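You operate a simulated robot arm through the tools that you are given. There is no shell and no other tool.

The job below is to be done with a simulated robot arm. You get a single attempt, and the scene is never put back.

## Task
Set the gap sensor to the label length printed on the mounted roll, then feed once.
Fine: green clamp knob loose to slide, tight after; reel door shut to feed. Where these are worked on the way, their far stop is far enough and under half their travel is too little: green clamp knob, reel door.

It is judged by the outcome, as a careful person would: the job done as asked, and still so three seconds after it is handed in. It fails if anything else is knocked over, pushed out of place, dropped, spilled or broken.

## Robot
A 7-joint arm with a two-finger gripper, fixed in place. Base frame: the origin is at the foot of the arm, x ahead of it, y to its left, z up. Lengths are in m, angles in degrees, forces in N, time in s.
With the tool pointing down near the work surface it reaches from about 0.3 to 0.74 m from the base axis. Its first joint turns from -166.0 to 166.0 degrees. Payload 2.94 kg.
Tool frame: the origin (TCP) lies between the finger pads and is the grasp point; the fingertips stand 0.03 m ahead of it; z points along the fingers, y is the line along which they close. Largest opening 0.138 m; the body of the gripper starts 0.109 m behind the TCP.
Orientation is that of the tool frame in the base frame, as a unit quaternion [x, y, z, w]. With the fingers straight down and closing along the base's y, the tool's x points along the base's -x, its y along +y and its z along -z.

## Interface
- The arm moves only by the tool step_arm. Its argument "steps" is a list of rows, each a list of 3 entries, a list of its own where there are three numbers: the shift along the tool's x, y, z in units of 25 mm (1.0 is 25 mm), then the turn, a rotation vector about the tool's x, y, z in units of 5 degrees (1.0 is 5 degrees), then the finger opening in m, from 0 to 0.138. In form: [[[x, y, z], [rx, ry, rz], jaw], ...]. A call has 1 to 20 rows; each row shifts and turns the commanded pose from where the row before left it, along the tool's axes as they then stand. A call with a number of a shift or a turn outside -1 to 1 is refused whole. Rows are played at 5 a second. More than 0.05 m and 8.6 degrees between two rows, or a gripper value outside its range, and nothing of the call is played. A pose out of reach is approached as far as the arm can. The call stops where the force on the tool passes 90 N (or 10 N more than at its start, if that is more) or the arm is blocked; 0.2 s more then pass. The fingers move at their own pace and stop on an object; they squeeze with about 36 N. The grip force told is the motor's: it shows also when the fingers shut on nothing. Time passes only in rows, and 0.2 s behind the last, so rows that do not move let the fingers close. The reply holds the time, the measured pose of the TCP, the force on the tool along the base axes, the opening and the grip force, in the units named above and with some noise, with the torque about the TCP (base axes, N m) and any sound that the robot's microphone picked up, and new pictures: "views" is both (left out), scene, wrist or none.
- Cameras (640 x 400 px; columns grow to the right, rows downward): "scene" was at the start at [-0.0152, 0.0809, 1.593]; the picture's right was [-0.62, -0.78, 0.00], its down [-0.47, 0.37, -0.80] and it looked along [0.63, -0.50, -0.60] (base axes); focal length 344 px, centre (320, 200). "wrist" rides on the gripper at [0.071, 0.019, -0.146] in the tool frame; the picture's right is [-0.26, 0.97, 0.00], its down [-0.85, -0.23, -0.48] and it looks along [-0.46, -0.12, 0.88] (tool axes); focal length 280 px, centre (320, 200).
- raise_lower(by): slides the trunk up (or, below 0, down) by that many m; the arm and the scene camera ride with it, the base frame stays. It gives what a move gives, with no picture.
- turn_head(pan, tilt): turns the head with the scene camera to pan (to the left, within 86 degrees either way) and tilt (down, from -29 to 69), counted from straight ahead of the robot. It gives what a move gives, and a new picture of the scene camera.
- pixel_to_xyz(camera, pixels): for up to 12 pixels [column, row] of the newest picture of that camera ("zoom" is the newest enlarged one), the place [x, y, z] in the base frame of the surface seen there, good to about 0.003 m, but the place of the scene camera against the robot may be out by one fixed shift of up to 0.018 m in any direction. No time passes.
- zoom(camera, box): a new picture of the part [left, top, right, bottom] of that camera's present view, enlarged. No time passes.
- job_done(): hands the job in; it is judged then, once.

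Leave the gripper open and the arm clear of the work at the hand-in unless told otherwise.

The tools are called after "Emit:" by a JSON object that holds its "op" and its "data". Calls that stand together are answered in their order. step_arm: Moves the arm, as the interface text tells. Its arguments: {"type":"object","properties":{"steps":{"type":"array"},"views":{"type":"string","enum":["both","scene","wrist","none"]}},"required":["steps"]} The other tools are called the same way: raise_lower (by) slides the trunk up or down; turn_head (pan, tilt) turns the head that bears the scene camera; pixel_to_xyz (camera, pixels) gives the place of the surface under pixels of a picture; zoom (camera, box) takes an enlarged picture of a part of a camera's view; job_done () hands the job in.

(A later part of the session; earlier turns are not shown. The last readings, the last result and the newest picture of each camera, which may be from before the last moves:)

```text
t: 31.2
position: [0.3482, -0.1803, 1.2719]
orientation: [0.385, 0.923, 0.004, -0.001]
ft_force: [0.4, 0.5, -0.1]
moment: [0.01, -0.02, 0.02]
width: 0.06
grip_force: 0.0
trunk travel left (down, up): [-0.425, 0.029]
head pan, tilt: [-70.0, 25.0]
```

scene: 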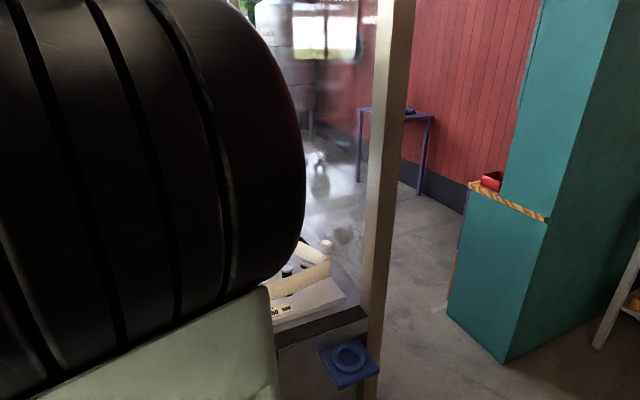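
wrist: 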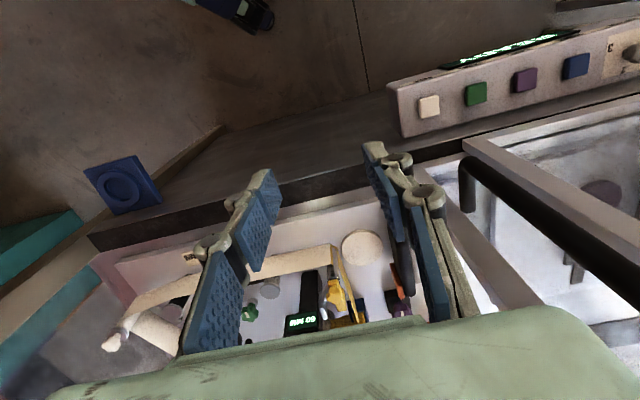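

The door's open and the handle is clear at right. I'll move along the front until I'm in front of the gap sensor, then look with the wrist camera.

Emit:
{"op": "step_arm", "data": {"steps": [[[0, -1, 0], [0, 0, 0], 0.138], [[0, -1, 0], [0, 0, 0], 0.138], [[0, -1, 0], [0, 0, 0], 0.138], [[0, -1, 0], [0, 0, 0], 0.138], [[0, -1, 0], [0, 0, 0], 0.138], [[0, -1, 0], [0, 0, 0], 0.138], [[0, -1, 0], [0, 0, 0], 0.138], [[0, -1, 0], [0, 0, 0], 0.138], [[0, -1, 0], [0, 0, 0], 0.138], [[-0.8, 0, 0], [0, 0, 0], 0.138]]}}

```text
t: 33.4
position: [0.2013, -0.3544, 1.2704]
orientation: [0.385, 0.923, 0.004, -0.001]
ft_force: [-1.0, -0.6, -0.5]
moment: [0.02, 0.02, -0.03]
width: 0.1378
grip_force: 0.1
trunk travel left (down, up): [-0.425, 0.029]
head pan, tilt: [-70.0, 25.0]
```

scene: 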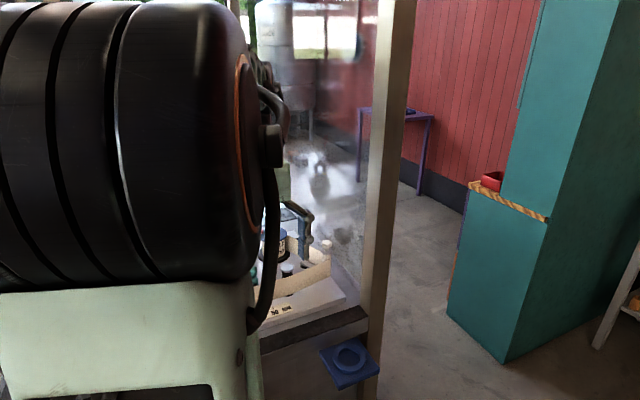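
wrist: 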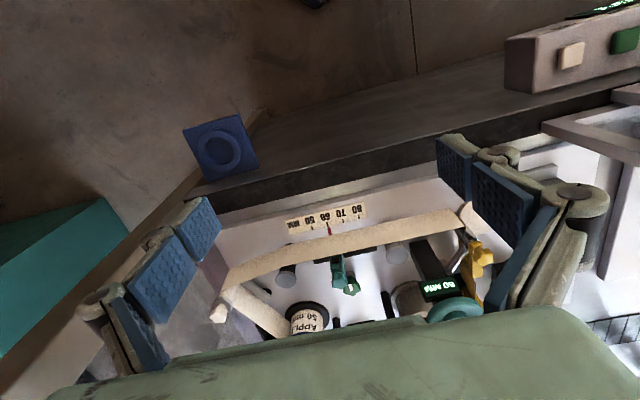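

Emit:
{"op": "zoom", "data": {"camera": "wrist", "box": [280, 190, 400, 330]}}

Emit:
{"op": "pixel_to_xyz", "data": {"camera": "wrist", "pixels": [[340, 265], [336, 282], [350, 288], [328, 230], [312, 228], [360, 219], [300, 250], [370, 240], [310, 300], [438, 285], [287, 280], [395, 255]]}}

```text
2.86 times, centred on (340, 260) of wrist
```

zoom: 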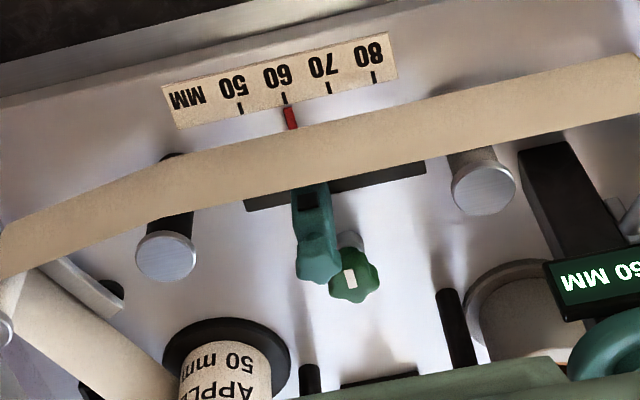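

```text
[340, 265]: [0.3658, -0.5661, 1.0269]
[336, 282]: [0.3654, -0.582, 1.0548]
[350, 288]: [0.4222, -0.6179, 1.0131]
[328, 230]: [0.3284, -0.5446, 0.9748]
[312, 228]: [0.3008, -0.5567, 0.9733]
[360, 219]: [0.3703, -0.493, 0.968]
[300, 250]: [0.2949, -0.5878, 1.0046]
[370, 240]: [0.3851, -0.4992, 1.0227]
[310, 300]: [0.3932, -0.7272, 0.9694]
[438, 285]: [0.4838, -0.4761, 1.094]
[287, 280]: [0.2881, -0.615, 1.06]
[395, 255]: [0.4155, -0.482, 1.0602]
```

The green knob with its white mark is at about (0.422,-0.618,1.013), and the teal sensor bracket is at (0.365,-0.58,1.055). I'll move in through the open door at z≈1.17 for a closer look.

Emit:
{"op": "step_arm", "data": {"steps": [[[-0.85, -0.15, 0], [0, 0, 0], 0.138], [[-0.85, -0.15, 0], [0, 0, 0], 0.138], [[-0.85, -0.15, 0], [0, 0, 0], 0.138], [[-0.85, -0.15, 0], [0, 0, 0], 0.138], [[-0.85, -0.15, 0], [0, 0, 0], 0.138], [[-0.85, -0.15, 0.4], [0, 0, 0], 0.138], [[-0.85, -0.15, 0.8], [0, 0, 0], 0.138], [[-0.85, -0.15, 0.8], [0, 0, 0], 0.138], [[-0.85, -0.15, 0.8], [0, 0, 0], 0.138], [[-0.85, -0.15, 0.8], [0, 0, 0], 0.138]]}}

```text
t: 35.6
position: [0.3233, -0.531, 1.1794]
orientation: [0.385, 0.923, 0.004, -0.001]
ft_force: [0.4, 0.3, -1.0]
moment: [-0.04, -0.01, -0.03]
width: 0.1379
grip_force: 0.0
trunk travel left (down, up): [-0.425, 0.029]
head pan, tilt: [-70.0, 25.0]
```

scene: 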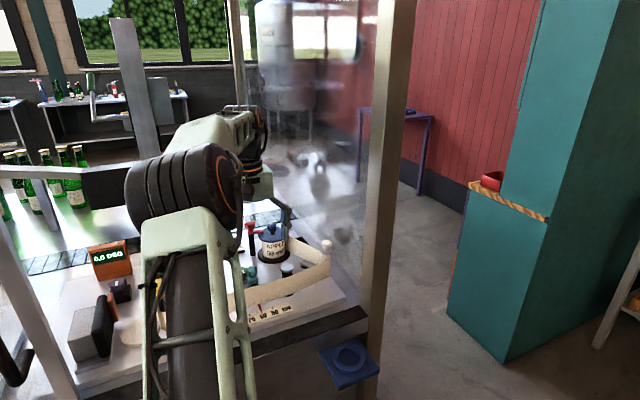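
wrist: 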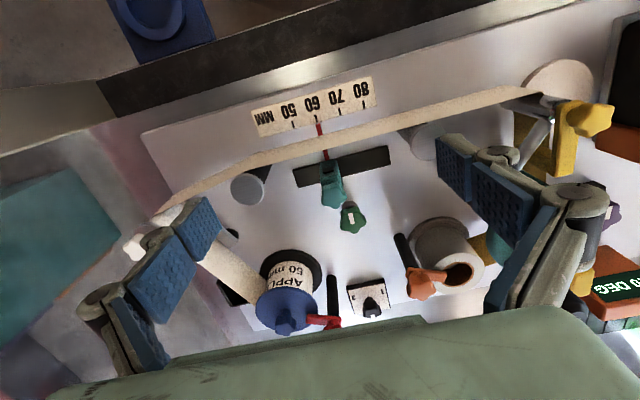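

Emit:
{"op": "zoom", "data": {"camera": "wrist", "box": [280, 90, 420, 250]}}

Emit:
{"op": "zoom", "data": {"camera": "scene", "box": [220, 180, 350, 340]}}

Emit:
{"op": "pixel_to_xyz", "data": {"camera": "wrist", "pixels": [[353, 218], [343, 222], [362, 214], [354, 230], [330, 178], [332, 203], [335, 190], [319, 128], [325, 168], [385, 155], [300, 178], [350, 205]]}}

```text
2.50 times, centred on (350, 170) of wrist
```

zoom: 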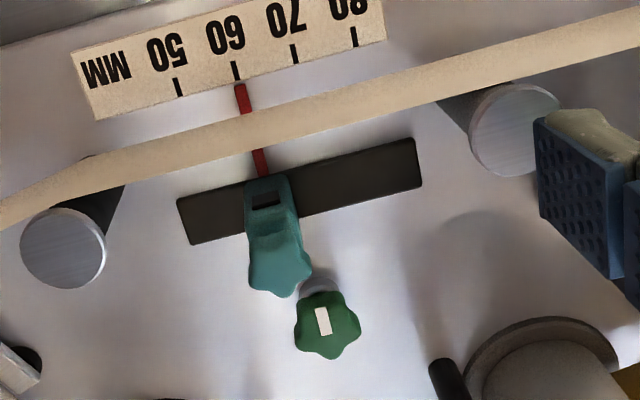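

```text
2.50 times, centred on (285, 260) of scene
```

zoom: 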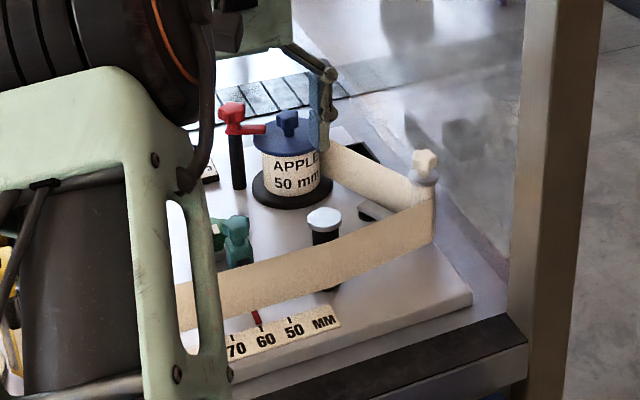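

```text
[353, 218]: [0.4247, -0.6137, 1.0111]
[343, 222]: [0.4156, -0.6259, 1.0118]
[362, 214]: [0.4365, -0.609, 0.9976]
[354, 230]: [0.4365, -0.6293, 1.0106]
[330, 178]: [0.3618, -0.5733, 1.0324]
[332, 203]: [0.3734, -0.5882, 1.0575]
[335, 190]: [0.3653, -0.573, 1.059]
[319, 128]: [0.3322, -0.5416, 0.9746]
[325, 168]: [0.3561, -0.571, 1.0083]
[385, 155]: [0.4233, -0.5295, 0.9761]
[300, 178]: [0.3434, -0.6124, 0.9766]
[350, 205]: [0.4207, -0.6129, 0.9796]
```

Now it's clear: the green star knob with the white mark is on a stem at about (0.427,-0.620, top 1.011), and the teal sensor head is at (0.373,-0.588,1.058) with a red pointer at 60. I'll measure the scale ticks and pointer from the zoom picture, and the tape.

Emit:
{"op": "zoom", "data": {"camera": "wrist", "box": [250, 70, 400, 170]}}

```text
4.00 times, centred on (325, 120) of wrist
```

zoom: 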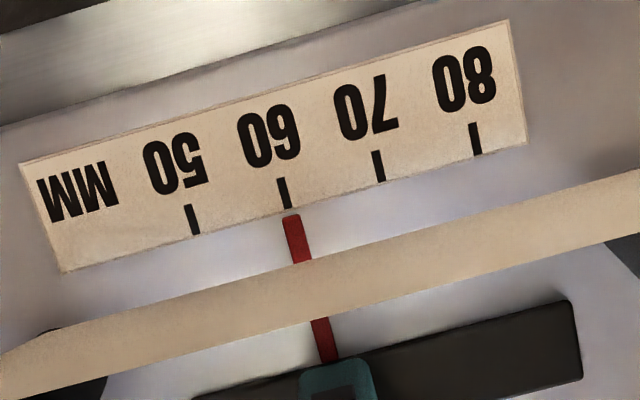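

Emit:
{"op": "pixel_to_xyz", "data": {"camera": "zoom", "pixels": [[192, 219], [285, 194], [379, 167], [475, 139], [290, 220], [300, 255], [310, 280], [250, 305], [150, 330], [440, 235], [318, 330], [337, 375]]}}

```text
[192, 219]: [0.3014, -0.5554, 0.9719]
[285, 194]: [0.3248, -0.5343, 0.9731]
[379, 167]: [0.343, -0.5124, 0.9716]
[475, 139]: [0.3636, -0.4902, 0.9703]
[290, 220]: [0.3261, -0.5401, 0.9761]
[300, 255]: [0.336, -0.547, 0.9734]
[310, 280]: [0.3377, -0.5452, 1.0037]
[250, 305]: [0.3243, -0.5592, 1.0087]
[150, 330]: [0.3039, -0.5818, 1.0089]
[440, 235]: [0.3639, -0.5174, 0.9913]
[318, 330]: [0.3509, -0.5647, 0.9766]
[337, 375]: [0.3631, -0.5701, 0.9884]
```

The scale spacing is 30 mm per 10 MM along the front: the pointer is at s≈-0.150 (60) and the 50 tick is at s≈-0.180. First I'll loosen the clamp knob. I'll position the jaw above it at z≈1.08 and check reach.

Emit:
{"op": "step_arm", "data": {"steps": [[[-0.9, 0.08, 0], [0, 0, 0], 0.08], [[-0.9, 0.08, 0], [0, 0, 0], 0.08], [[-0.9, 0.08, 0], [0, 0, 0], 0.08], [[-0.9, 0.08, 0.8], [0, 0, 0], 0.08], [[-0.9, 0.08, 0.8], [0, 0, 0], 0.08], [[-0.86, 0.1, 0.8], [0, 0, 0], 0.08], [[0, 0, 0.6], [0, 0, 0], 0.08]]}}

```text
t: 37.2
position: [0.4133, -0.5737, 1.0957]
orientation: [0.386, 0.923, 0.006, -0.003]
ft_force: [0.3, 0.8, 0.1]
moment: [-0.03, 0.01, -0.01]
width: 0.0802
grip_force: 0.1
out of reach, approached as far as the arm can: row 4, 5, 6
trunk travel left (down, up): [-0.425, 0.029]
head pan, tilt: [-70.0, 25.0]
```

scene: 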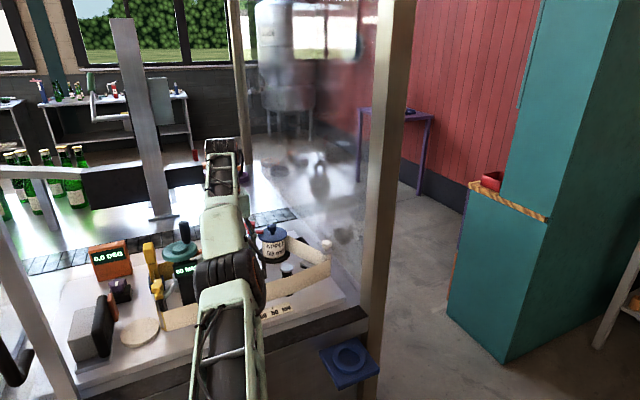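
wrist: 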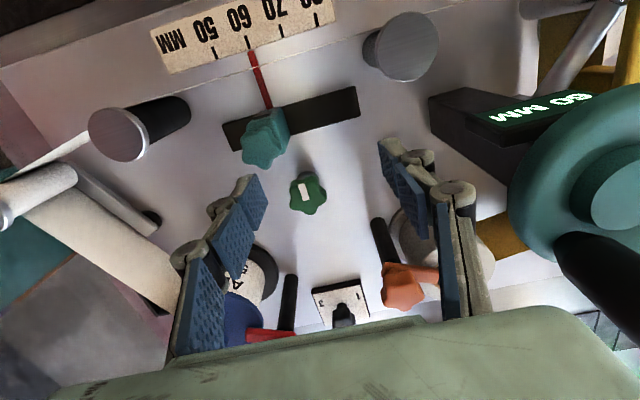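

With the tool straight down the arm stops short, as the knob is at a radius of 0.75 m. Tilting the tool 15° inward will extend the reach, and the pads stay vertical either side of the knob. I'll tilt, then move above the knob.

Emit:
{"op": "step_arm", "data": {"steps": [[[0, 0, 0], [0, -1, 0], 0.06], [[0, 0, 0], [0, -1, 0], 0.06], [[0, 0, 0], [0, -1, 0], 0.06], [[-0.46, -0.42, 0.4], [0, 0, 0], 0.06], [[-0.46, -0.42, 0.4], [0, 0, 0], 0.06], [[0, 0, 0.6], [0, 0, 0], 0.06], [[0, 0, 0.6], [0, 0, 0], 0.06]]}}

```text
t: 38.8
position: [0.4465, -0.6463, 1.066]
orientation: [0.383, 0.915, -0.047, 0.121]
ft_force: [-0.4, -0.4, 0.2]
moment: [-0.03, 0.0, 0.01]
width: 0.06
grip_force: 0.0
out of reach, approached as far as the arm can: row 1, 2, 3, 4, 5
trunk travel left (down, up): [-0.425, 0.029]
head pan, tilt: [-70.0, 25.0]
```

scene: 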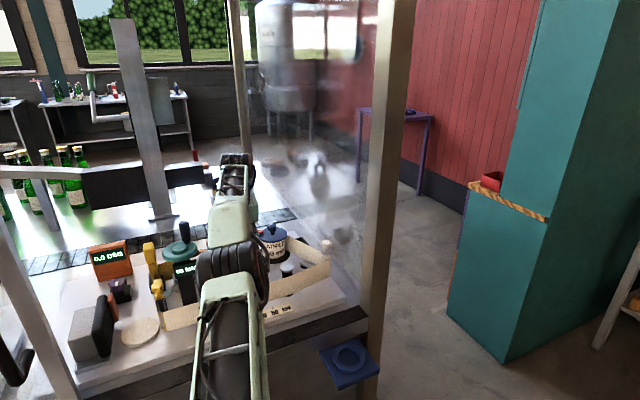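
wrist: 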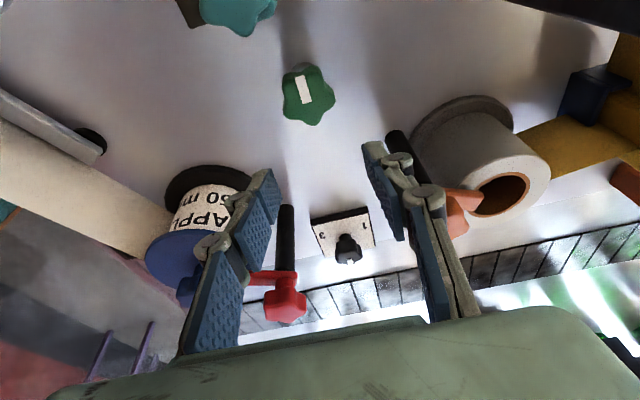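

The tool is now about 40 mm past the knob (knob at (308,95) in the wrist view). I'll re-measure the knob and the head from this close view.

Emit:
{"op": "pixel_to_xyz", "data": {"camera": "wrist", "pixels": [[308, 97], [284, 85], [333, 95], [322, 72], [290, 118], [318, 122], [305, 68], [345, 250], [285, 305], [465, 205], [235, 15], [275, 10]]}}

Emit:
{"op": "zoom", "data": {"camera": "wrist", "box": [230, 0, 390, 150]}}

```text
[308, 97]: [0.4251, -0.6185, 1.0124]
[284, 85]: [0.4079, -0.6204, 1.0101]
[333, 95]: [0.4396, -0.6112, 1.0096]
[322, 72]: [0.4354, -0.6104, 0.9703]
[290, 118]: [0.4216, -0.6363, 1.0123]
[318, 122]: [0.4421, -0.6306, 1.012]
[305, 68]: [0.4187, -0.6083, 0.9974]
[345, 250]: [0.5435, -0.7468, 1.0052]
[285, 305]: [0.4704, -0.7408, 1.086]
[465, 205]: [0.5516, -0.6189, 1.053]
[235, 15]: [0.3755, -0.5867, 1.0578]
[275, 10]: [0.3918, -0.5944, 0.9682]
```

```text
2.67 times, centred on (310, 75) of wrist
```

zoom: 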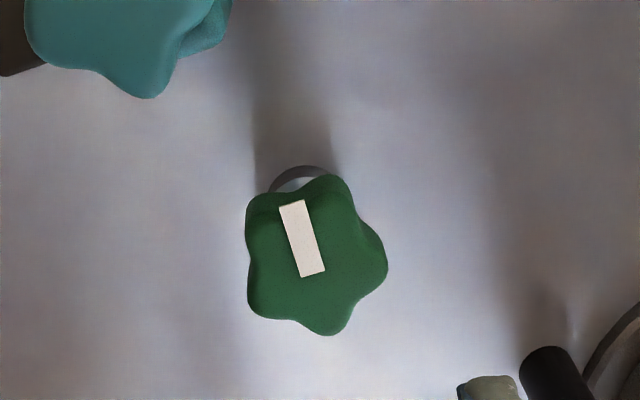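

The knob is a five-lobed star, about 33 mm across, centred at (0.425,-0.6185), top z 1.012. I'll move over it and descend so the fingertips straddle it (tips at z≈0.988, plate at 0.972).

Emit:
{"op": "step_arm", "data": {"steps": [[[0.75, 0.09, -0.2], [0, 0, 0], 0.06], [[0.75, 0.09, -0.2], [0, 0, 0], 0.06], [[0, 0, 0], [0, 0, 0], 0.06], [[0.17, 0, 0.62], [0, 0, 0], 0.06], [[0.17, 0, 0.62], [0, 0, 0], 0.06], [[0.16, 0, 0.62], [0, 0, 0], 0.06]]}}

```text
t: 40.2
position: [0.4237, -0.6169, 1.016]
orientation: [0.382, 0.915, -0.046, 0.119]
ft_force: [0.1, -0.4, 0.2]
moment: [-0.01, 0.02, -0.01]
width: 0.0601
grip_force: 0.1
trunk travel left (down, up): [-0.425, 0.029]
head pan, tilt: [-70.0, 25.0]
```

scene: 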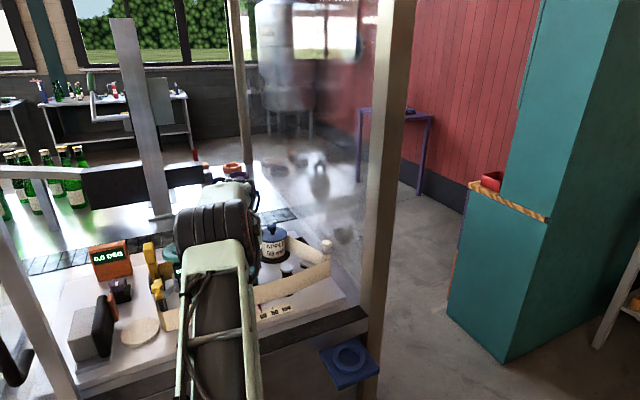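
wrist: 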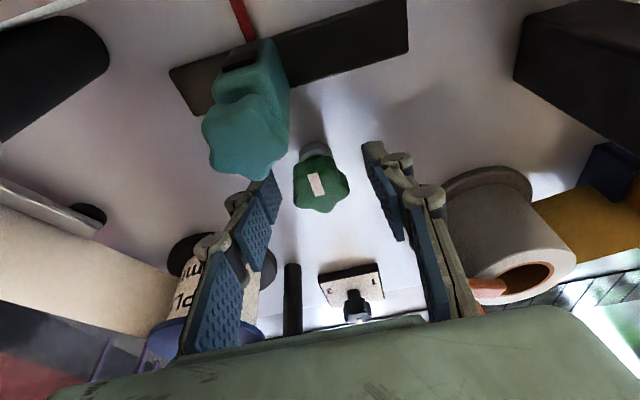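

The knob is centred between the fingertips. I'll close on it.

Emit:
{"op": "step_arm", "data": {"steps": [[[0, 0, 0], [0, 0, 0], 0.03], [[0, 0, 0], [0, 0, 0], 0.0], [[0, 0, 0], [0, 0, 0], 0.0], [[0, 0, 0], [0, 0, 0], 0.0]], "views": "wrist"}}

```text
t: 41.2
position: [0.4241, -0.6184, 1.0167]
orientation: [0.383, 0.915, -0.046, 0.119]
ft_force: [-4.9, -3.8, -0.3]
moment: [-0.27, 0.18, -0.03]
width: 0.0348
grip_force: 45.3
trunk travel left (down, up): [-0.425, 0.029]
head pan, tilt: [-70.0, 25.0]
```

wrist: 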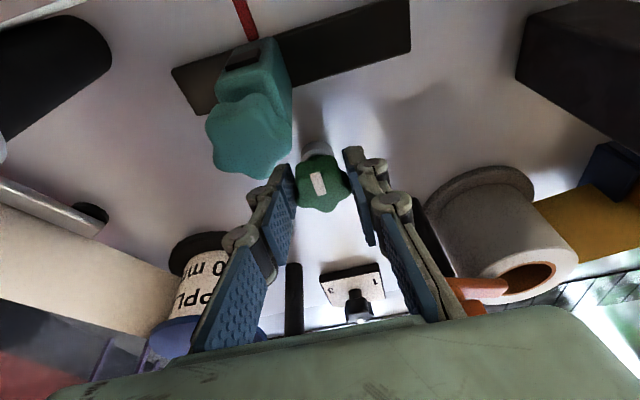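

It's gripped at 34.8 mm. Now I'll turn it counter-clockwise (seen from above), about the vertical, by 30° to start.

Emit:
{"op": "step_arm", "data": {"steps": [[[0, 0, 0], [-0.26, 0, -0.965], 0.0], [[0, 0, 0], [-0.26, 0, -0.965], 0.0], [[0, 0, 0], [-0.26, 0, -0.965], 0.0], [[0, 0, 0], [-0.26, 0, -0.965], 0.0], [[0, 0, 0], [-0.26, 0, -0.965], 0.0], [[0, 0, 0], [-0.26, 0, -0.965], 0.0]], "views": "wrist"}}

```text
t: 42.6
position: [0.4217, -0.6204, 1.018]
orientation: [0.132, 0.983, -0.013, 0.13]
ft_force: [-9.4, -19.1, -3.0]
moment: [-0.44, 0.56, -0.11]
width: 0.0351
grip_force: 45.7
trunk travel left (down, up): [-0.425, 0.029]
head pan, tilt: [-70.0, 25.0]
```

wrist: 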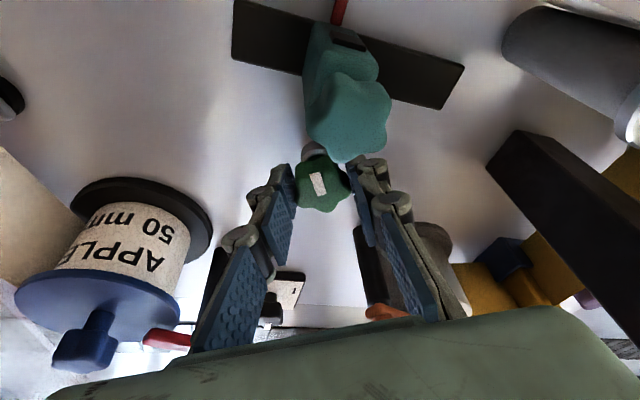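

The knob turned with the gripper at low torque (about 0.1 N m). I'll turn another 20°, watching the clearance to the teal head.

Emit:
{"op": "step_arm", "data": {"steps": [[[0, 0, 0], [-0.26, 0, -0.965], 0.0], [[0, 0, 0], [-0.26, 0, -0.965], 0.0], [[0, 0, 0], [-0.26, 0, -0.965], 0.0], [[0, 0, 0], [-0.26, 0, -0.965], 0.0]], "views": "wrist"}}

```text
t: 43.6
position: [0.4205, -0.6215, 1.0166]
orientation: [-0.04, 0.99, 0.005, 0.133]
ft_force: [-9.0, -29.9, 2.1]
moment: [-0.58, 0.8, -0.14]
width: 0.0346
grip_force: 45.4
trunk travel left (down, up): [-0.425, 0.029]
head pan, tilt: [-70.0, 25.0]
```

wrist: 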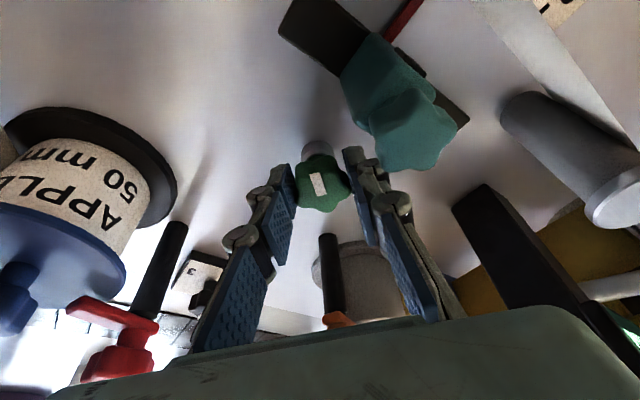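

A side force is building (-30 N in y) because the grip is slightly off the knob's axis. I'll shift the commanded pose about 4 mm to relieve it and then continue turning.

Emit:
{"op": "step_arm", "data": {"steps": [[[0.08, -0.16, 0], [0, 0, 0], 0.0], [[0, 0, 0], [0, 0, 0], 0.0], [[0, 0, 0], [-0.26, 0, -0.965], 0.0], [[0, 0, 0], [-0.26, 0, -0.965], 0.0]], "views": "wrist"}}

```text
t: 44.6
position: [0.421, -0.6238, 1.0158]
orientation: [-0.127, 0.983, 0.011, 0.136]
ft_force: [14.6, -52.6, 10.9]
moment: [-0.96, 0.69, -0.32]
width: 0.0351
grip_force: 45.0
out of reach, approached as far as the arm can: row 4
trunk travel left (down, up): [-0.425, 0.029]
head pan, tilt: [-70.0, 25.0]
```

wrist: 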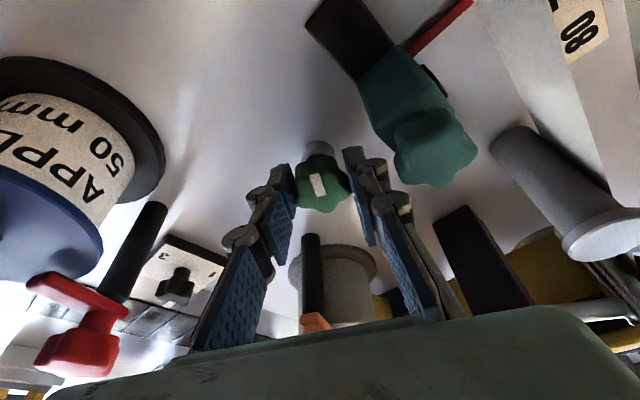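

The side force is up to about 53 N and the arm is at its reach limit in this orientation. I'll release now and look at the knob's mark.

Emit:
{"op": "step_arm", "data": {"steps": [[[0, 0, 0], [0, 0, 0], 0.05], [[0, 0, 0], [0, 0, 0], 0.05]], "views": "wrist"}}

```text
t: 45.2
position: [0.4179, -0.6126, 1.0118]
orientation: [-0.126, 0.983, 0.024, 0.131]
ft_force: [5.7, -9.8, 1.2]
moment: [-0.15, -0.24, -0.02]
width: 0.058
grip_force: 5.9
trunk travel left (down, up): [-0.425, 0.029]
head pan, tilt: [-70.0, 25.0]
```

wrist: 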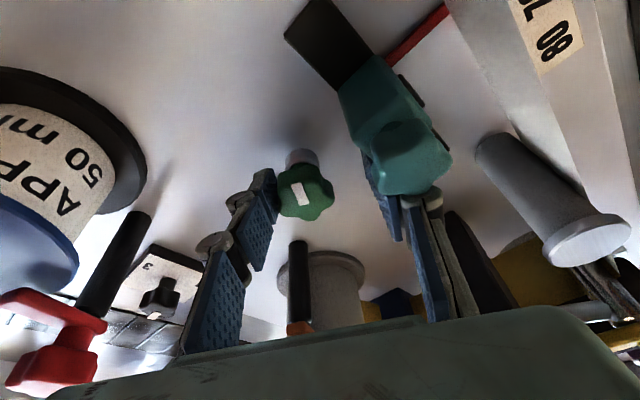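

The right finger is close to the teal head. I'll rotate back clockwise a few steps, which moves that finger away from it, and look again.

Emit:
{"op": "step_arm", "data": {"steps": [[[0, 0, 0], [0.26, 0, 0.965], 0.05], [[0, 0, 0], [0.26, 0, 0.965], 0.05], [[0, 0, 0], [0.26, 0, 0.965], 0.05], [[0, 0, 0], [0.26, 0, 0.965], 0.05]], "views": "wrist"}}

```text
t: 46.2
position: [0.4172, -0.6126, 1.0143]
orientation: [0.046, 0.99, -0.001, 0.132]
ft_force: [0.4, -2.6, -0.9]
moment: [-0.05, 0.03, -0.02]
width: 0.052
grip_force: 1.6
trunk travel left (down, up): [-0.425, 0.029]
head pan, tilt: [-70.0, 25.0]
```

wrist: 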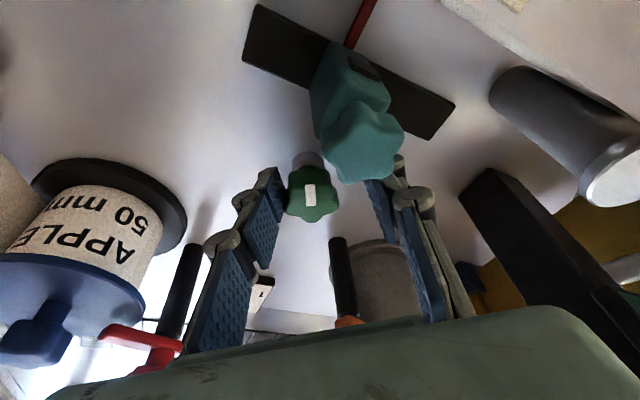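

I'll lift straight up 45 mm to clear the knob, rotate back to the square orientation, and re-measure.

Emit:
{"op": "step_arm", "data": {"steps": [[[-0.16, 0, -0.58], [0, 0, 0], 0.05], [[-0.16, 0, -0.58], [0, 0, 0], 0.05], [[-0.16, 0, -0.58], [0, 0, 0], 0.05], [[-0.16, 0, -0.58], [0.26, 0, 0.965], 0.06], [[0, 0, 0], [0.26, 0, 0.965], 0.06], [[0, 0, 0], [0.26, 0, 0.965], 0.06], [[0, 0, 0], [0.26, 0, 0.965], 0.06], [[0, 0, 0], [0.26, 0, 0.965], 0.06], [[0, 0, 0], [0.26, 0, 0.965], 0.06], [[0, 0, 0], [0.26, 0, 0.965], 0.06], [[0, 0, 0], [0.26, 0, 0.965], 0.06]], "views": "both"}}

```text
t: 48.6
position: [0.4171, -0.6152, 1.0758]
orientation: [0.383, 0.915, -0.045, 0.119]
ft_force: [0.7, -0.4, -0.3]
moment: [-0.04, 0.0, 0.01]
width: 0.0601
grip_force: 0.1
trunk travel left (down, up): [-0.425, 0.029]
head pan, tilt: [-70.0, 25.0]
```

scene: 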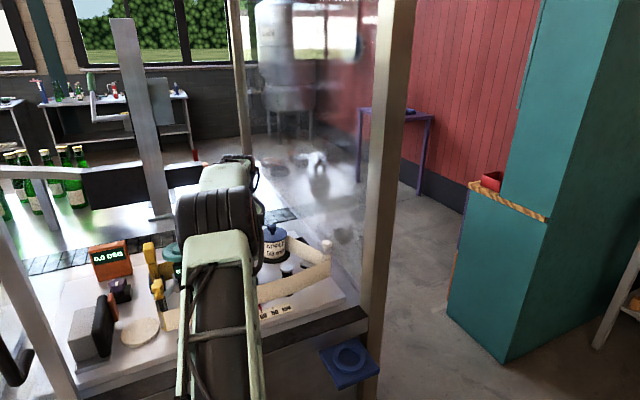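
wrist: 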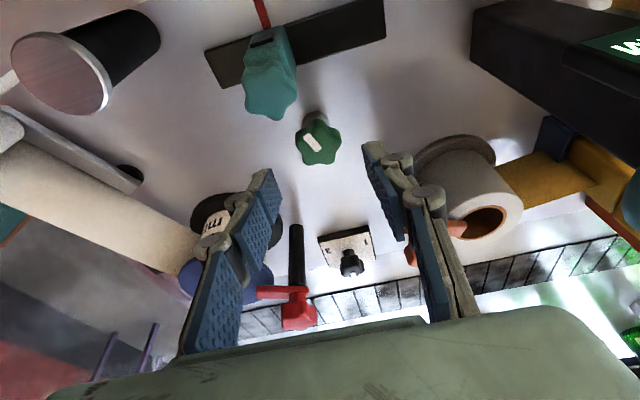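

Emit:
{"op": "zoom", "data": {"camera": "wrist", "box": [240, 80, 400, 180]}}

Emit:
{"op": "pixel_to_xyz", "data": {"camera": "wrist", "pixels": [[318, 146], [298, 140], [340, 142], [318, 165], [308, 136], [318, 150], [270, 95], [262, 12]]}}

```text
4.00 times, centred on (320, 130) of wrist
```

zoom: 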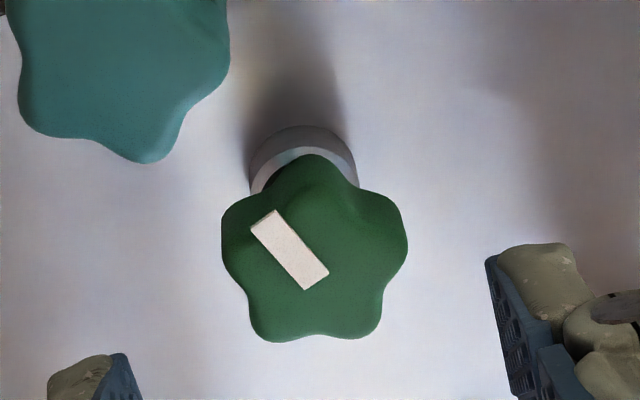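

```text
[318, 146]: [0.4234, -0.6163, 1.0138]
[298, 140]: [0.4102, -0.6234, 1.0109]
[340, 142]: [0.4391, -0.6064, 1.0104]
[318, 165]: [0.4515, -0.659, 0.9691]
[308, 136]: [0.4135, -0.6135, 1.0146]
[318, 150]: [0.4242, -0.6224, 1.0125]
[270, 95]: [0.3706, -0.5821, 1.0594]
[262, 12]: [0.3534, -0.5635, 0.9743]
```

The mark shows the knob ended only about 20° counter-clockwise of where it began. It probably got dragged back when I rotated with the jaw off-centre. I'll raise the trunk a little for more reach margin and do it again, centred on the axis at about (0.4265,-0.6205). This time I'll lift straight off without rotating.

Emit:
{"op": "raise_lower", "data": {"by": 0.028}}

```text
t: 49.4
position: [0.416, -0.6128, 1.1036]
orientation: [0.382, 0.915, -0.045, 0.12]
ft_force: [-0.7, -0.6, -0.5]
moment: [-0.01, 0.01, 0.01]
width: 0.0603
grip_force: 0.0
trunk travel left (down, up): [-0.453, 0.001]
head pan, tilt: [-70.0, 25.0]
```

Emit:
{"op": "step_arm", "data": {"steps": [[[0, 0, 0], [0, -1, 0], 0.06], [[0, 0, 0], [0.34, 0, 0.94], 0.06], [[0, 0, 0], [0.34, 0, 0.94], 0.06], [[0, 0, 0], [0.34, 0, 0.94], 0.06], [[0, 0, 0], [0.34, 0, 0.94], 0.06], [[0.16, 0.08, 0.7], [0, 0, 0], 0.06], [[0.16, 0.08, 0.7], [0, 0, 0], 0.06], [[0.17, 0.09, 0.7], [0, 0, 0], 0.06]], "views": "wrist"}}

```text
t: 51.2
position: [0.4249, -0.6165, 1.0507]
orientation: [0.532, 0.83, -0.089, 0.146]
ft_force: [0.9, 0.5, -0.4]
moment: [0.0, -0.02, -0.01]
width: 0.06
grip_force: 0.0
trunk travel left (down, up): [-0.453, 0.001]
head pan, tilt: [-70.0, 25.0]
```

wrist: 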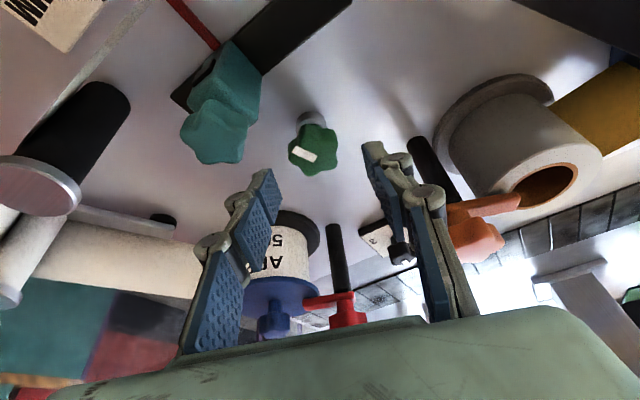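

It's above the knob in the pre-rotated pose. I'll descend 33 mm and close.

Emit:
{"op": "step_arm", "data": {"steps": [[[0.23, 0, 0.63], [0, 0, 0], 0.06], [[0.23, 0, 0.63], [0, 0, 0], 0.06], [[0, 0, 0], [0, 0, 0], 0.04], [[0, 0, 0], [0, 0, 0], 0.0], [[0, 0, 0], [0, 0, 0], 0.0], [[0, 0, 0], [0, 0, 0], 0.0]], "views": "wrist"}}

```text
t: 52.6
position: [0.4251, -0.6167, 1.0184]
orientation: [0.532, 0.83, -0.089, 0.144]
ft_force: [-3.0, -1.5, -1.6]
moment: [-0.37, 0.1, 0.0]
width: 0.0348
grip_force: 45.2
trunk travel left (down, up): [-0.453, 0.001]
head pan, tilt: [-70.0, 25.0]
```

wrist: 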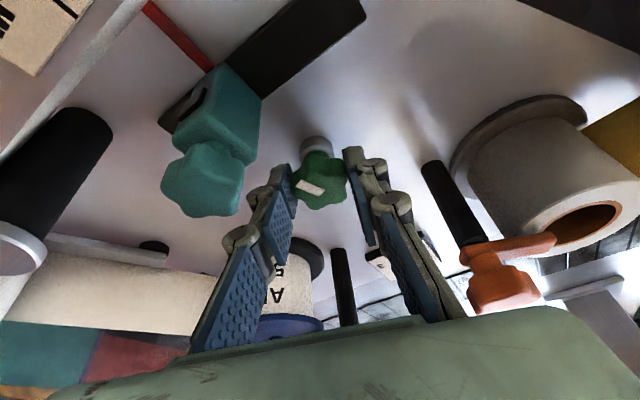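

It's gripped with very little side force, so the centring is good. Now I'll turn counter-clockwise 30° with compensation.

Emit:
{"op": "step_arm", "data": {"steps": [[[0, -0.017, 0], [-0.34, 0, -0.94], 0.0], [[0, -0.017, 0], [-0.34, 0, -0.94], 0.0], [[0, -0.017, 0], [-0.34, 0, -0.94], 0.0], [[0, -0.017, 0], [-0.34, 0, -0.94], 0.0], [[0, -0.017, 0], [-0.34, 0, -0.94], 0.0], [[0, -0.017, 0], [-0.34, 0, -0.94], 0.0]], "views": "wrist"}}

```text
t: 54.0
position: [0.4227, -0.6194, 1.0171]
orientation: [0.299, 0.938, -0.049, 0.167]
ft_force: [-10.8, -3.5, -0.3]
moment: [0.22, 0.65, -0.08]
width: 0.0345
grip_force: 45.5
trunk travel left (down, up): [-0.453, 0.001]
head pan, tilt: [-70.0, 25.0]
```

wrist: 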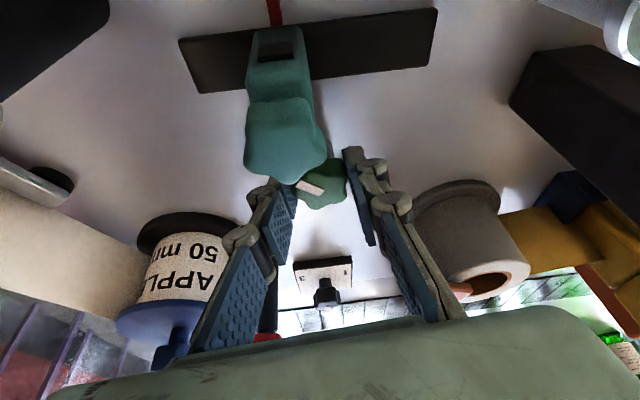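

It's turning with low force. I'll continue another 30°.

Emit:
{"op": "step_arm", "data": {"steps": [[[0, -0.017, 0], [-0.34, 0, -0.94], 0.0], [[0, -0.017, 0], [-0.34, 0, -0.94], 0.0], [[0, -0.017, 0], [-0.34, 0, -0.94], 0.0], [[0, -0.017, 0], [-0.34, 0, -0.94], 0.0], [[0, -0.017, 0], [-0.34, 0, -0.94], 0.0], [[0, -0.017, 0], [-0.34, 0, -0.94], 0.0]], "views": "wrist"}}

```text
t: 55.4
position: [0.4205, -0.6222, 1.0172]
orientation: [0.045, 0.984, -0.004, 0.174]
ft_force: [-15.9, -5.1, 0.1]
moment: [-0.16, 0.75, -0.01]
width: 0.0347
grip_force: 44.6
trunk travel left (down, up): [-0.453, 0.001]
head pan, tilt: [-70.0, 25.0]
```

wrist: 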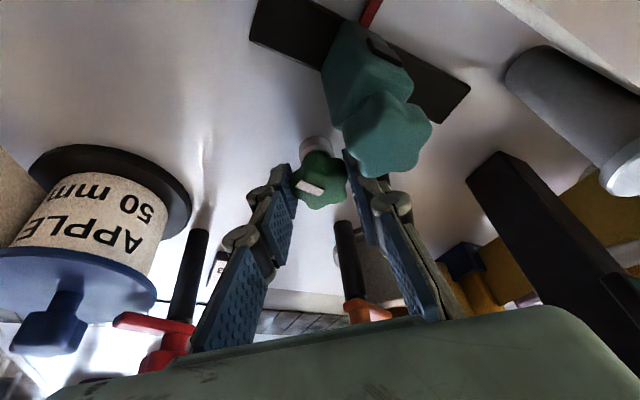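

80° in total now. I'll open the jaw just enough, lift straight up, rotate back and check the mark.

Emit:
{"op": "step_arm", "data": {"steps": [[[0, 0, 0], [0, 0, 0], 0.044], [[0, 0, 0], [0, 0, 0], 0.044], [[-0.2, 0, -0.56], [0, 0, 0], 0.044], [[-0.2, 0, -0.56], [0, 0, 0], 0.044], [[-0.2, 0, -0.56], [0, 0, 0], 0.044], [[0, 0, 0], [0.34, 0, 0.94], 0.06], [[0, 0, 0], [0.34, 0, 0.94], 0.06], [[0, 0, 0], [0.34, 0, 0.94], 0.06], [[0, 0, 0], [0.34, 0, 0.94], 0.06], [[0, 0, 0], [0.34, 0, 0.94], 0.06], [[0, 0, 0], [0.34, 0, 0.94], 0.06], [[0, 0, 0], [0.34, 0, 0.94], 0.06], [[0, 0, 0], [0.34, 0, 0.94], 0.06], [[0, 0, 0], [0.34, 0, 0.94], 0.06], [[0, 0, 0], [0.34, 0, 0.94], 0.06], [[0, 0, 0], [0.34, 0, 0.94], 0.06], [[0, 0, 0], [0.34, 0, 0.94], 0.06]], "views": "wrist"}}

Emit:
{"op": "zoom", "data": {"camera": "wrist", "box": [240, 90, 400, 190]}}

```text
t: 59.0
position: [0.4227, -0.6199, 1.0605]
orientation: [0.532, 0.829, -0.089, 0.145]
ft_force: [0.7, -0.2, 0.4]
moment: [-0.02, 0.0, 0.0]
width: 0.0598
grip_force: 0.1
trunk travel left (down, up): [-0.453, 0.001]
head pan, tilt: [-70.0, 25.0]
```

wrist: 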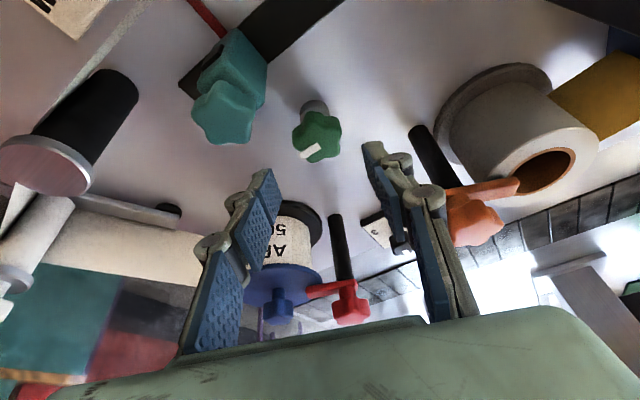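

```text
4.00 times, centred on (320, 140) of wrist
```

zoom: 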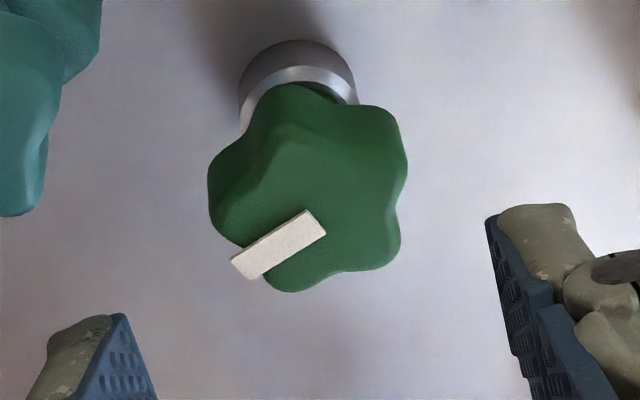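

The mark confirms the knob is now about 80° counter-clockwise from its start and no stop has been felt yet. I'll regrip and turn again.

Emit:
{"op": "step_arm", "data": {"steps": [[[0.34, 0.1, 0.78], [0, 0, 0], 0.06], [[0.34, 0, 0.78], [0, 0, 0], 0.06], [[0, 0, 0], [0, 0, 0], 0.04], [[0, 0, 0], [0, 0, 0], 0.0], [[0, 0, 0], [0, 0, 0], 0.0], [[0, 0, 0], [0, 0, 0], 0.0], [[0, -0.017, 0], [-0.34, 0, -0.94], 0.0], [[0, -0.017, 0], [-0.34, 0, -0.94], 0.0], [[0, -0.017, 0], [-0.34, 0, -0.94], 0.0], [[0, -0.017, 0], [-0.34, 0, -0.94], 0.0], [[0, -0.017, 0], [-0.34, 0, -0.94], 0.0], [[0, -0.017, 0], [-0.34, 0, -0.94], 0.0]], "views": "wrist"}}

```text
t: 61.6
position: [0.4222, -0.6185, 1.0181]
orientation: [0.299, 0.939, -0.049, 0.165]
ft_force: [-2.5, -0.3, -4.0]
moment: [-0.08, -0.04, -0.91]
width: 0.0345
grip_force: 44.8
trunk travel left (down, up): [-0.453, 0.001]
head pan, tilt: [-70.0, 25.0]
```

wrist: 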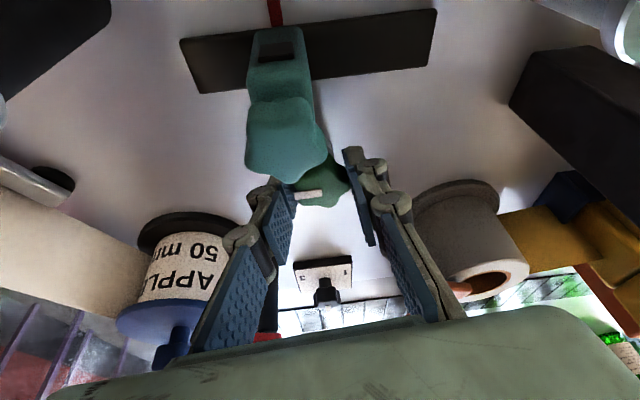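

The torque has risen to 0.9 N m and the mark has slipped relative to the fingers, so the knob is at its far (loose) stop, about 90° in all. I'll release and lift straight up.

Emit:
{"op": "step_arm", "data": {"steps": [[[0, 0, 0], [0, 0, 0], 0.05], [[0, 0, 0], [0, 0, 0], 0.05], [[-0.2, 0, -0.56], [0, 0, 0], 0.05], [[-0.2, 0, -0.56], [0, 0, 0], 0.05], [[-0.2, 0, -0.56], [0, 0, 0], 0.05], [[-0.2, 0, -0.56], [0, 0, 0], 0.05], [[-0.2, 0, -0.56], [0, 0, 0], 0.05], [[0, 0, 0], [0.34, 0, 0.94], 0.05], [[0, 0, 0], [0.34, 0, 0.94], 0.05]], "views": "wrist"}}

Emit:
{"op": "zoom", "data": {"camera": "wrist", "box": [180, 0, 440, 170]}}

```text
t: 63.6
position: [0.4207, -0.6191, 1.0943]
orientation: [0.38, 0.909, -0.062, 0.16]
ft_force: [0.0, -0.2, -0.7]
moment: [0.01, -0.04, -0.01]
width: 0.05
grip_force: 0.0
trunk travel left (down, up): [-0.453, 0.001]
head pan, tilt: [-70.0, 25.0]
```

wrist: 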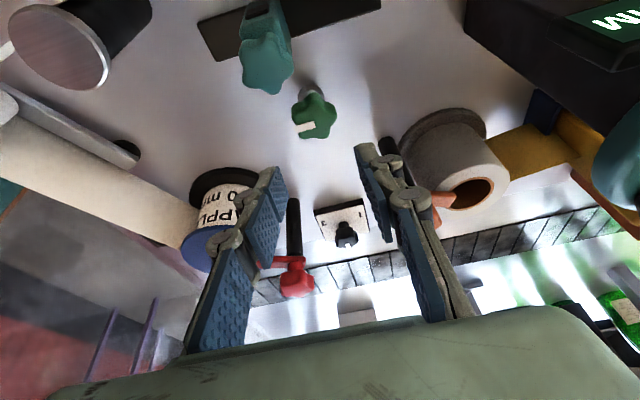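

```text
2.35 times, centred on (310, 85) of wrist
```

zoom: 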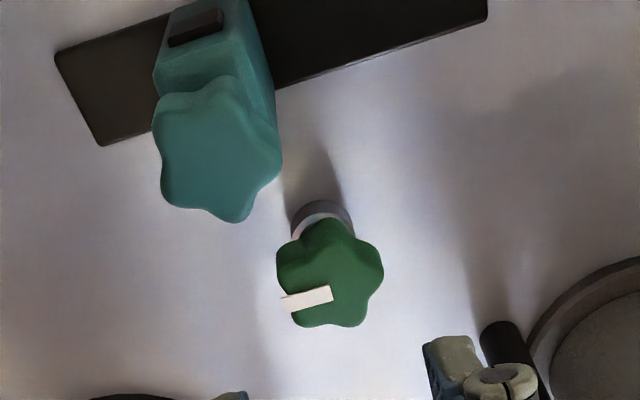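

The mark has turned about 90° counter-clockwise. Now the sensor: I'll move over the teal head (s≈-0.150, d≈0.680, top z 1.058), staying above it first.

Emit:
{"op": "step_arm", "data": {"steps": [[[-0.274, 0, -0.752], [0, 0, 0], 0.08], [[0.69, -0.13, -0.25], [0, 0, 0], 0.08], [[0.69, -0.13, -0.25], [0, 0, 0], 0.08], [[0.69, -0.13, -0.25], [0, 0, 0], 0.08], [[0, 0, 0], [0, 0, 0], 0.08]], "views": "wrist"}}

```text
t: 64.8
position: [0.3755, -0.5864, 1.1141]
orientation: [0.379, 0.909, -0.063, 0.161]
ft_force: [0.0, 0.2, -0.3]
moment: [0.01, 0.0, -0.02]
width: 0.0799
grip_force: 0.1
trunk travel left (down, up): [-0.453, 0.001]
head pan, tilt: [-70.0, 25.0]
```

wrist: 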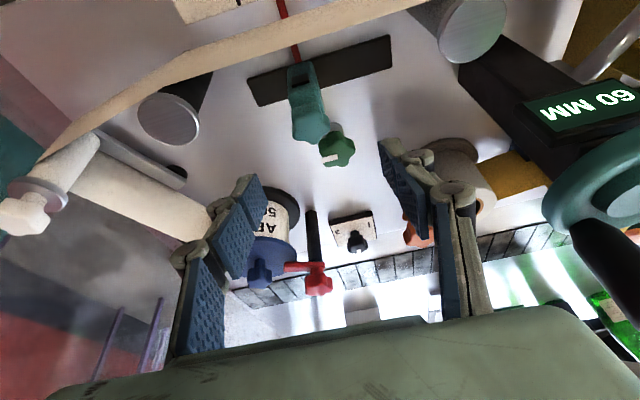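

Emit:
{"op": "pixel_to_xyz", "data": {"camera": "wrist", "pixels": [[310, 125], [294, 120], [329, 120], [313, 142], [302, 75], [305, 100], [337, 145]]}}

Emit:
{"op": "zoom", "data": {"camera": "wrist", "box": [220, 20, 420, 180]}}

```text
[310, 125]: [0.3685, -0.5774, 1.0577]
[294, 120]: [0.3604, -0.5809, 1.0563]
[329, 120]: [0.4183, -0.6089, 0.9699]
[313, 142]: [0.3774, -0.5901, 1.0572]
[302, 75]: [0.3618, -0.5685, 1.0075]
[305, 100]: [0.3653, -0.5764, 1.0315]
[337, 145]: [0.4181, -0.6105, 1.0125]
```

```text
2.50 times, centred on (320, 100) of wrist
```

zoom: 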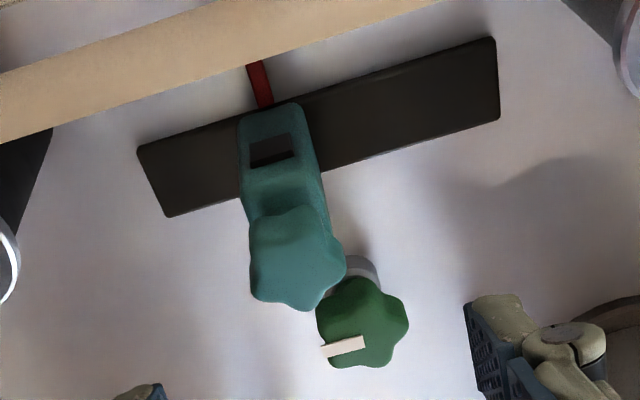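

The head centre is at about (0.369,-0.577), d≈0.67, s≈-0.148. I'll descend so the pads straddle it (TCP z≈1.045) and close gently.

Emit:
{"op": "step_arm", "data": {"steps": [[[0.31, 0.03, 0.62], [0, 0, 0], 0.08], [[0.31, 0, 0.62], [0, 0, 0], 0.08], [[0.31, 0, 0.62], [0, 0, 0], 0.08], [[0.31, 0, 0.62], [0, 0, 0], 0.08], [[0, 0, 0], [0, 0, 0], 0.05], [[0, 0, 0], [0, 0, 0], 0.0], [[0, 0, 0], [0, 0, 0], 0.0], [[0, 0, 0], [0, 0, 0], 0.0]], "views": "wrist"}}

```text
t: 66.6
position: [0.37, -0.5795, 1.0444]
orientation: [0.381, 0.909, -0.062, 0.159]
ft_force: [0.1, 0.8, -1.3]
moment: [-0.24, -0.06, -0.01]
width: 0.0263
grip_force: 44.7
trunk travel left (down, up): [-0.453, 0.001]
head pan, tilt: [-70.0, 25.0]
```

wrist: 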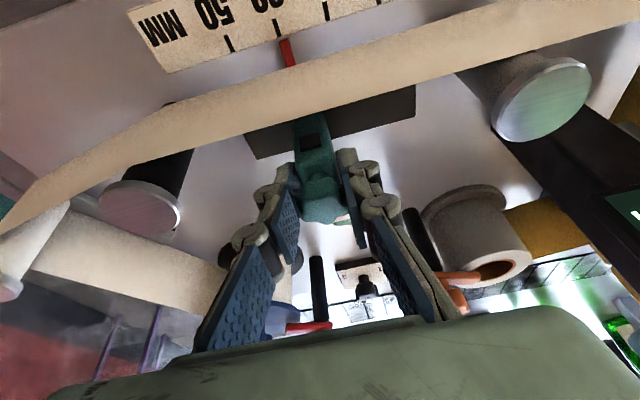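

It's gripped (26 mm). I'll slide toward 50 by 15 mm first and watch the force and pointer.

Emit:
{"op": "step_arm", "data": {"steps": [[[0, -0.2, 0], [0, 0, 0], 0.0], [[0, -0.2, 0], [0, 0, 0], 0.0], [[0, -0.2, 0], [0, 0, 0], 0.0]], "views": "wrist"}}

Emit:
{"op": "zoom", "data": {"camera": "wrist", "box": [120, 0, 420, 120]}}

Emit:
{"op": "zoom", "data": {"camera": "wrist", "box": [520, 120, 640, 260]}}

```text
t: 67.4
position: [0.3605, -0.5904, 1.0452]
orientation: [0.381, 0.909, -0.063, 0.16]
ft_force: [-2.4, 3.4, 3.9]
moment: [0.45, 0.52, 0.01]
width: 0.026
grip_force: 45.2
trunk travel left (down, up): [-0.453, 0.001]
head pan, tilt: [-70.0, 25.0]
```

wrist: 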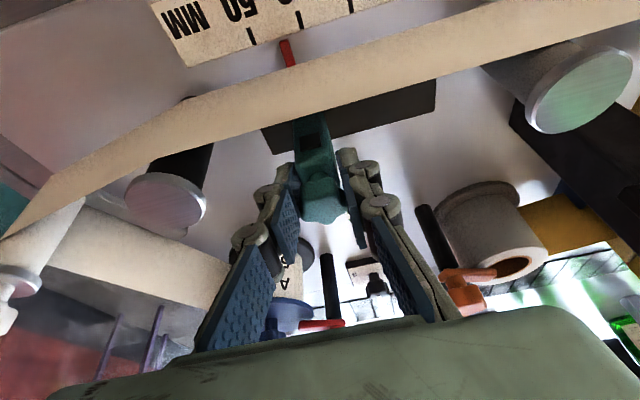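

```text
2.13 times, centred on (270, 60) of wrist
```

zoom: 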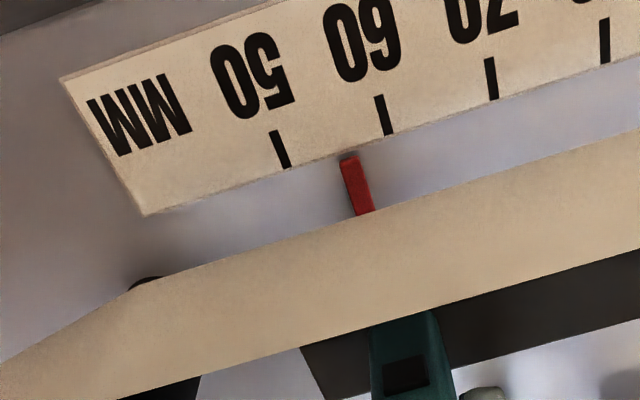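

```text
2.86 times, centred on (580, 190) of wrist
```

zoom: 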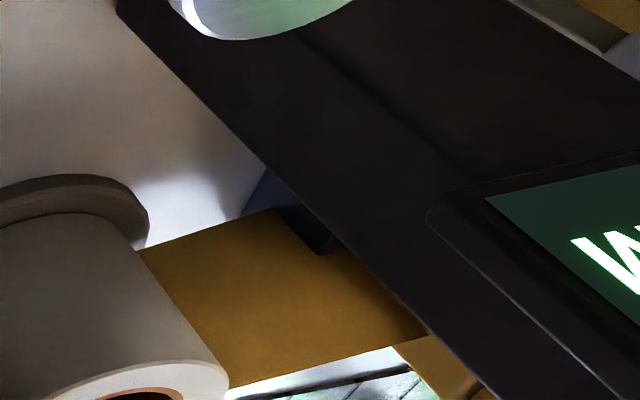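

It slides freely. The pointer reads about 55.7 by interpolation. I'll move a further 17 mm.

Emit:
{"op": "step_arm", "data": {"steps": [[[0, -0.23, 0], [0, 0, 0], 0.0], [[0, -0.23, 0], [0, 0, 0], 0.0], [[0, -0.22, 0], [0, 0, 0], 0.0], [[0, 0, 0], [0, 0, 0], 0.0]], "views": "wrist"}}

Emit:
{"op": "zoom", "data": {"camera": "wrist", "box": [180, 0, 380, 100]}}

Emit:
{"op": "turn_head", "data": {"pan": -55, "tilt": 40}}

```text
t: 68.4
position: [0.3481, -0.6023, 1.0447]
orientation: [0.381, 0.908, -0.063, 0.161]
ft_force: [-1.8, 1.3, 3.9]
moment: [0.3, 0.42, 0.06]
width: 0.0263
grip_force: 44.9
trunk travel left (down, up): [-0.453, 0.001]
head pan, tilt: [-70.0, 25.0]
```

wrist: 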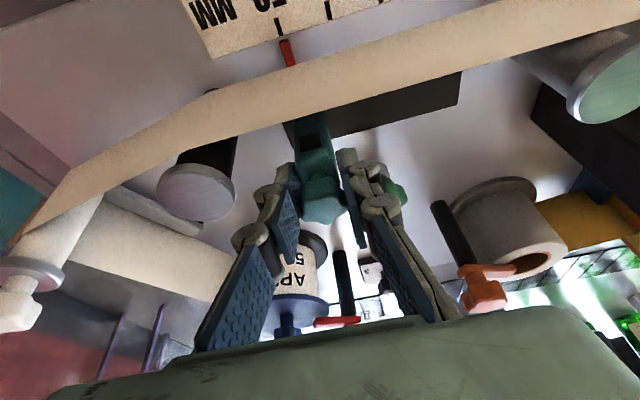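

```text
3.20 times, centred on (280, 50) of wrist
```

zoom: 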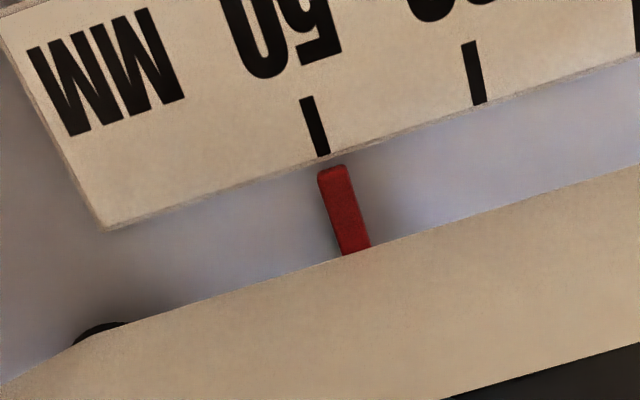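

```text
t: 69.1
position: [0.347, -0.6019, 1.046]
orientation: [0.38, 0.909, -0.063, 0.161]
ft_force: [-1.8, -0.1, 5.1]
moment: [-0.26, -0.08, -0.06]
width: 0.0261
grip_force: 44.8
trunk travel left (down, up): [-0.453, 0.001]
head pan, tilt: [-55.0, 40.0]
```

scene: 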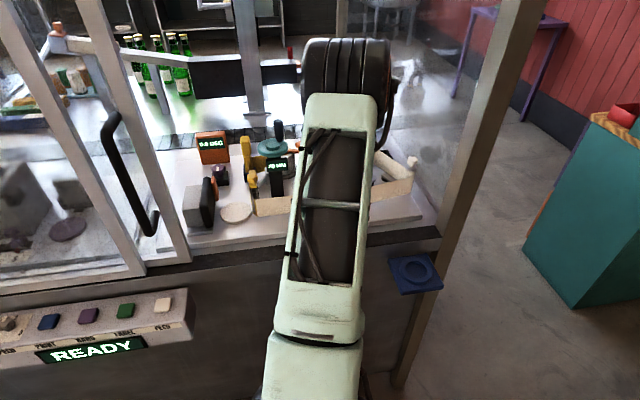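

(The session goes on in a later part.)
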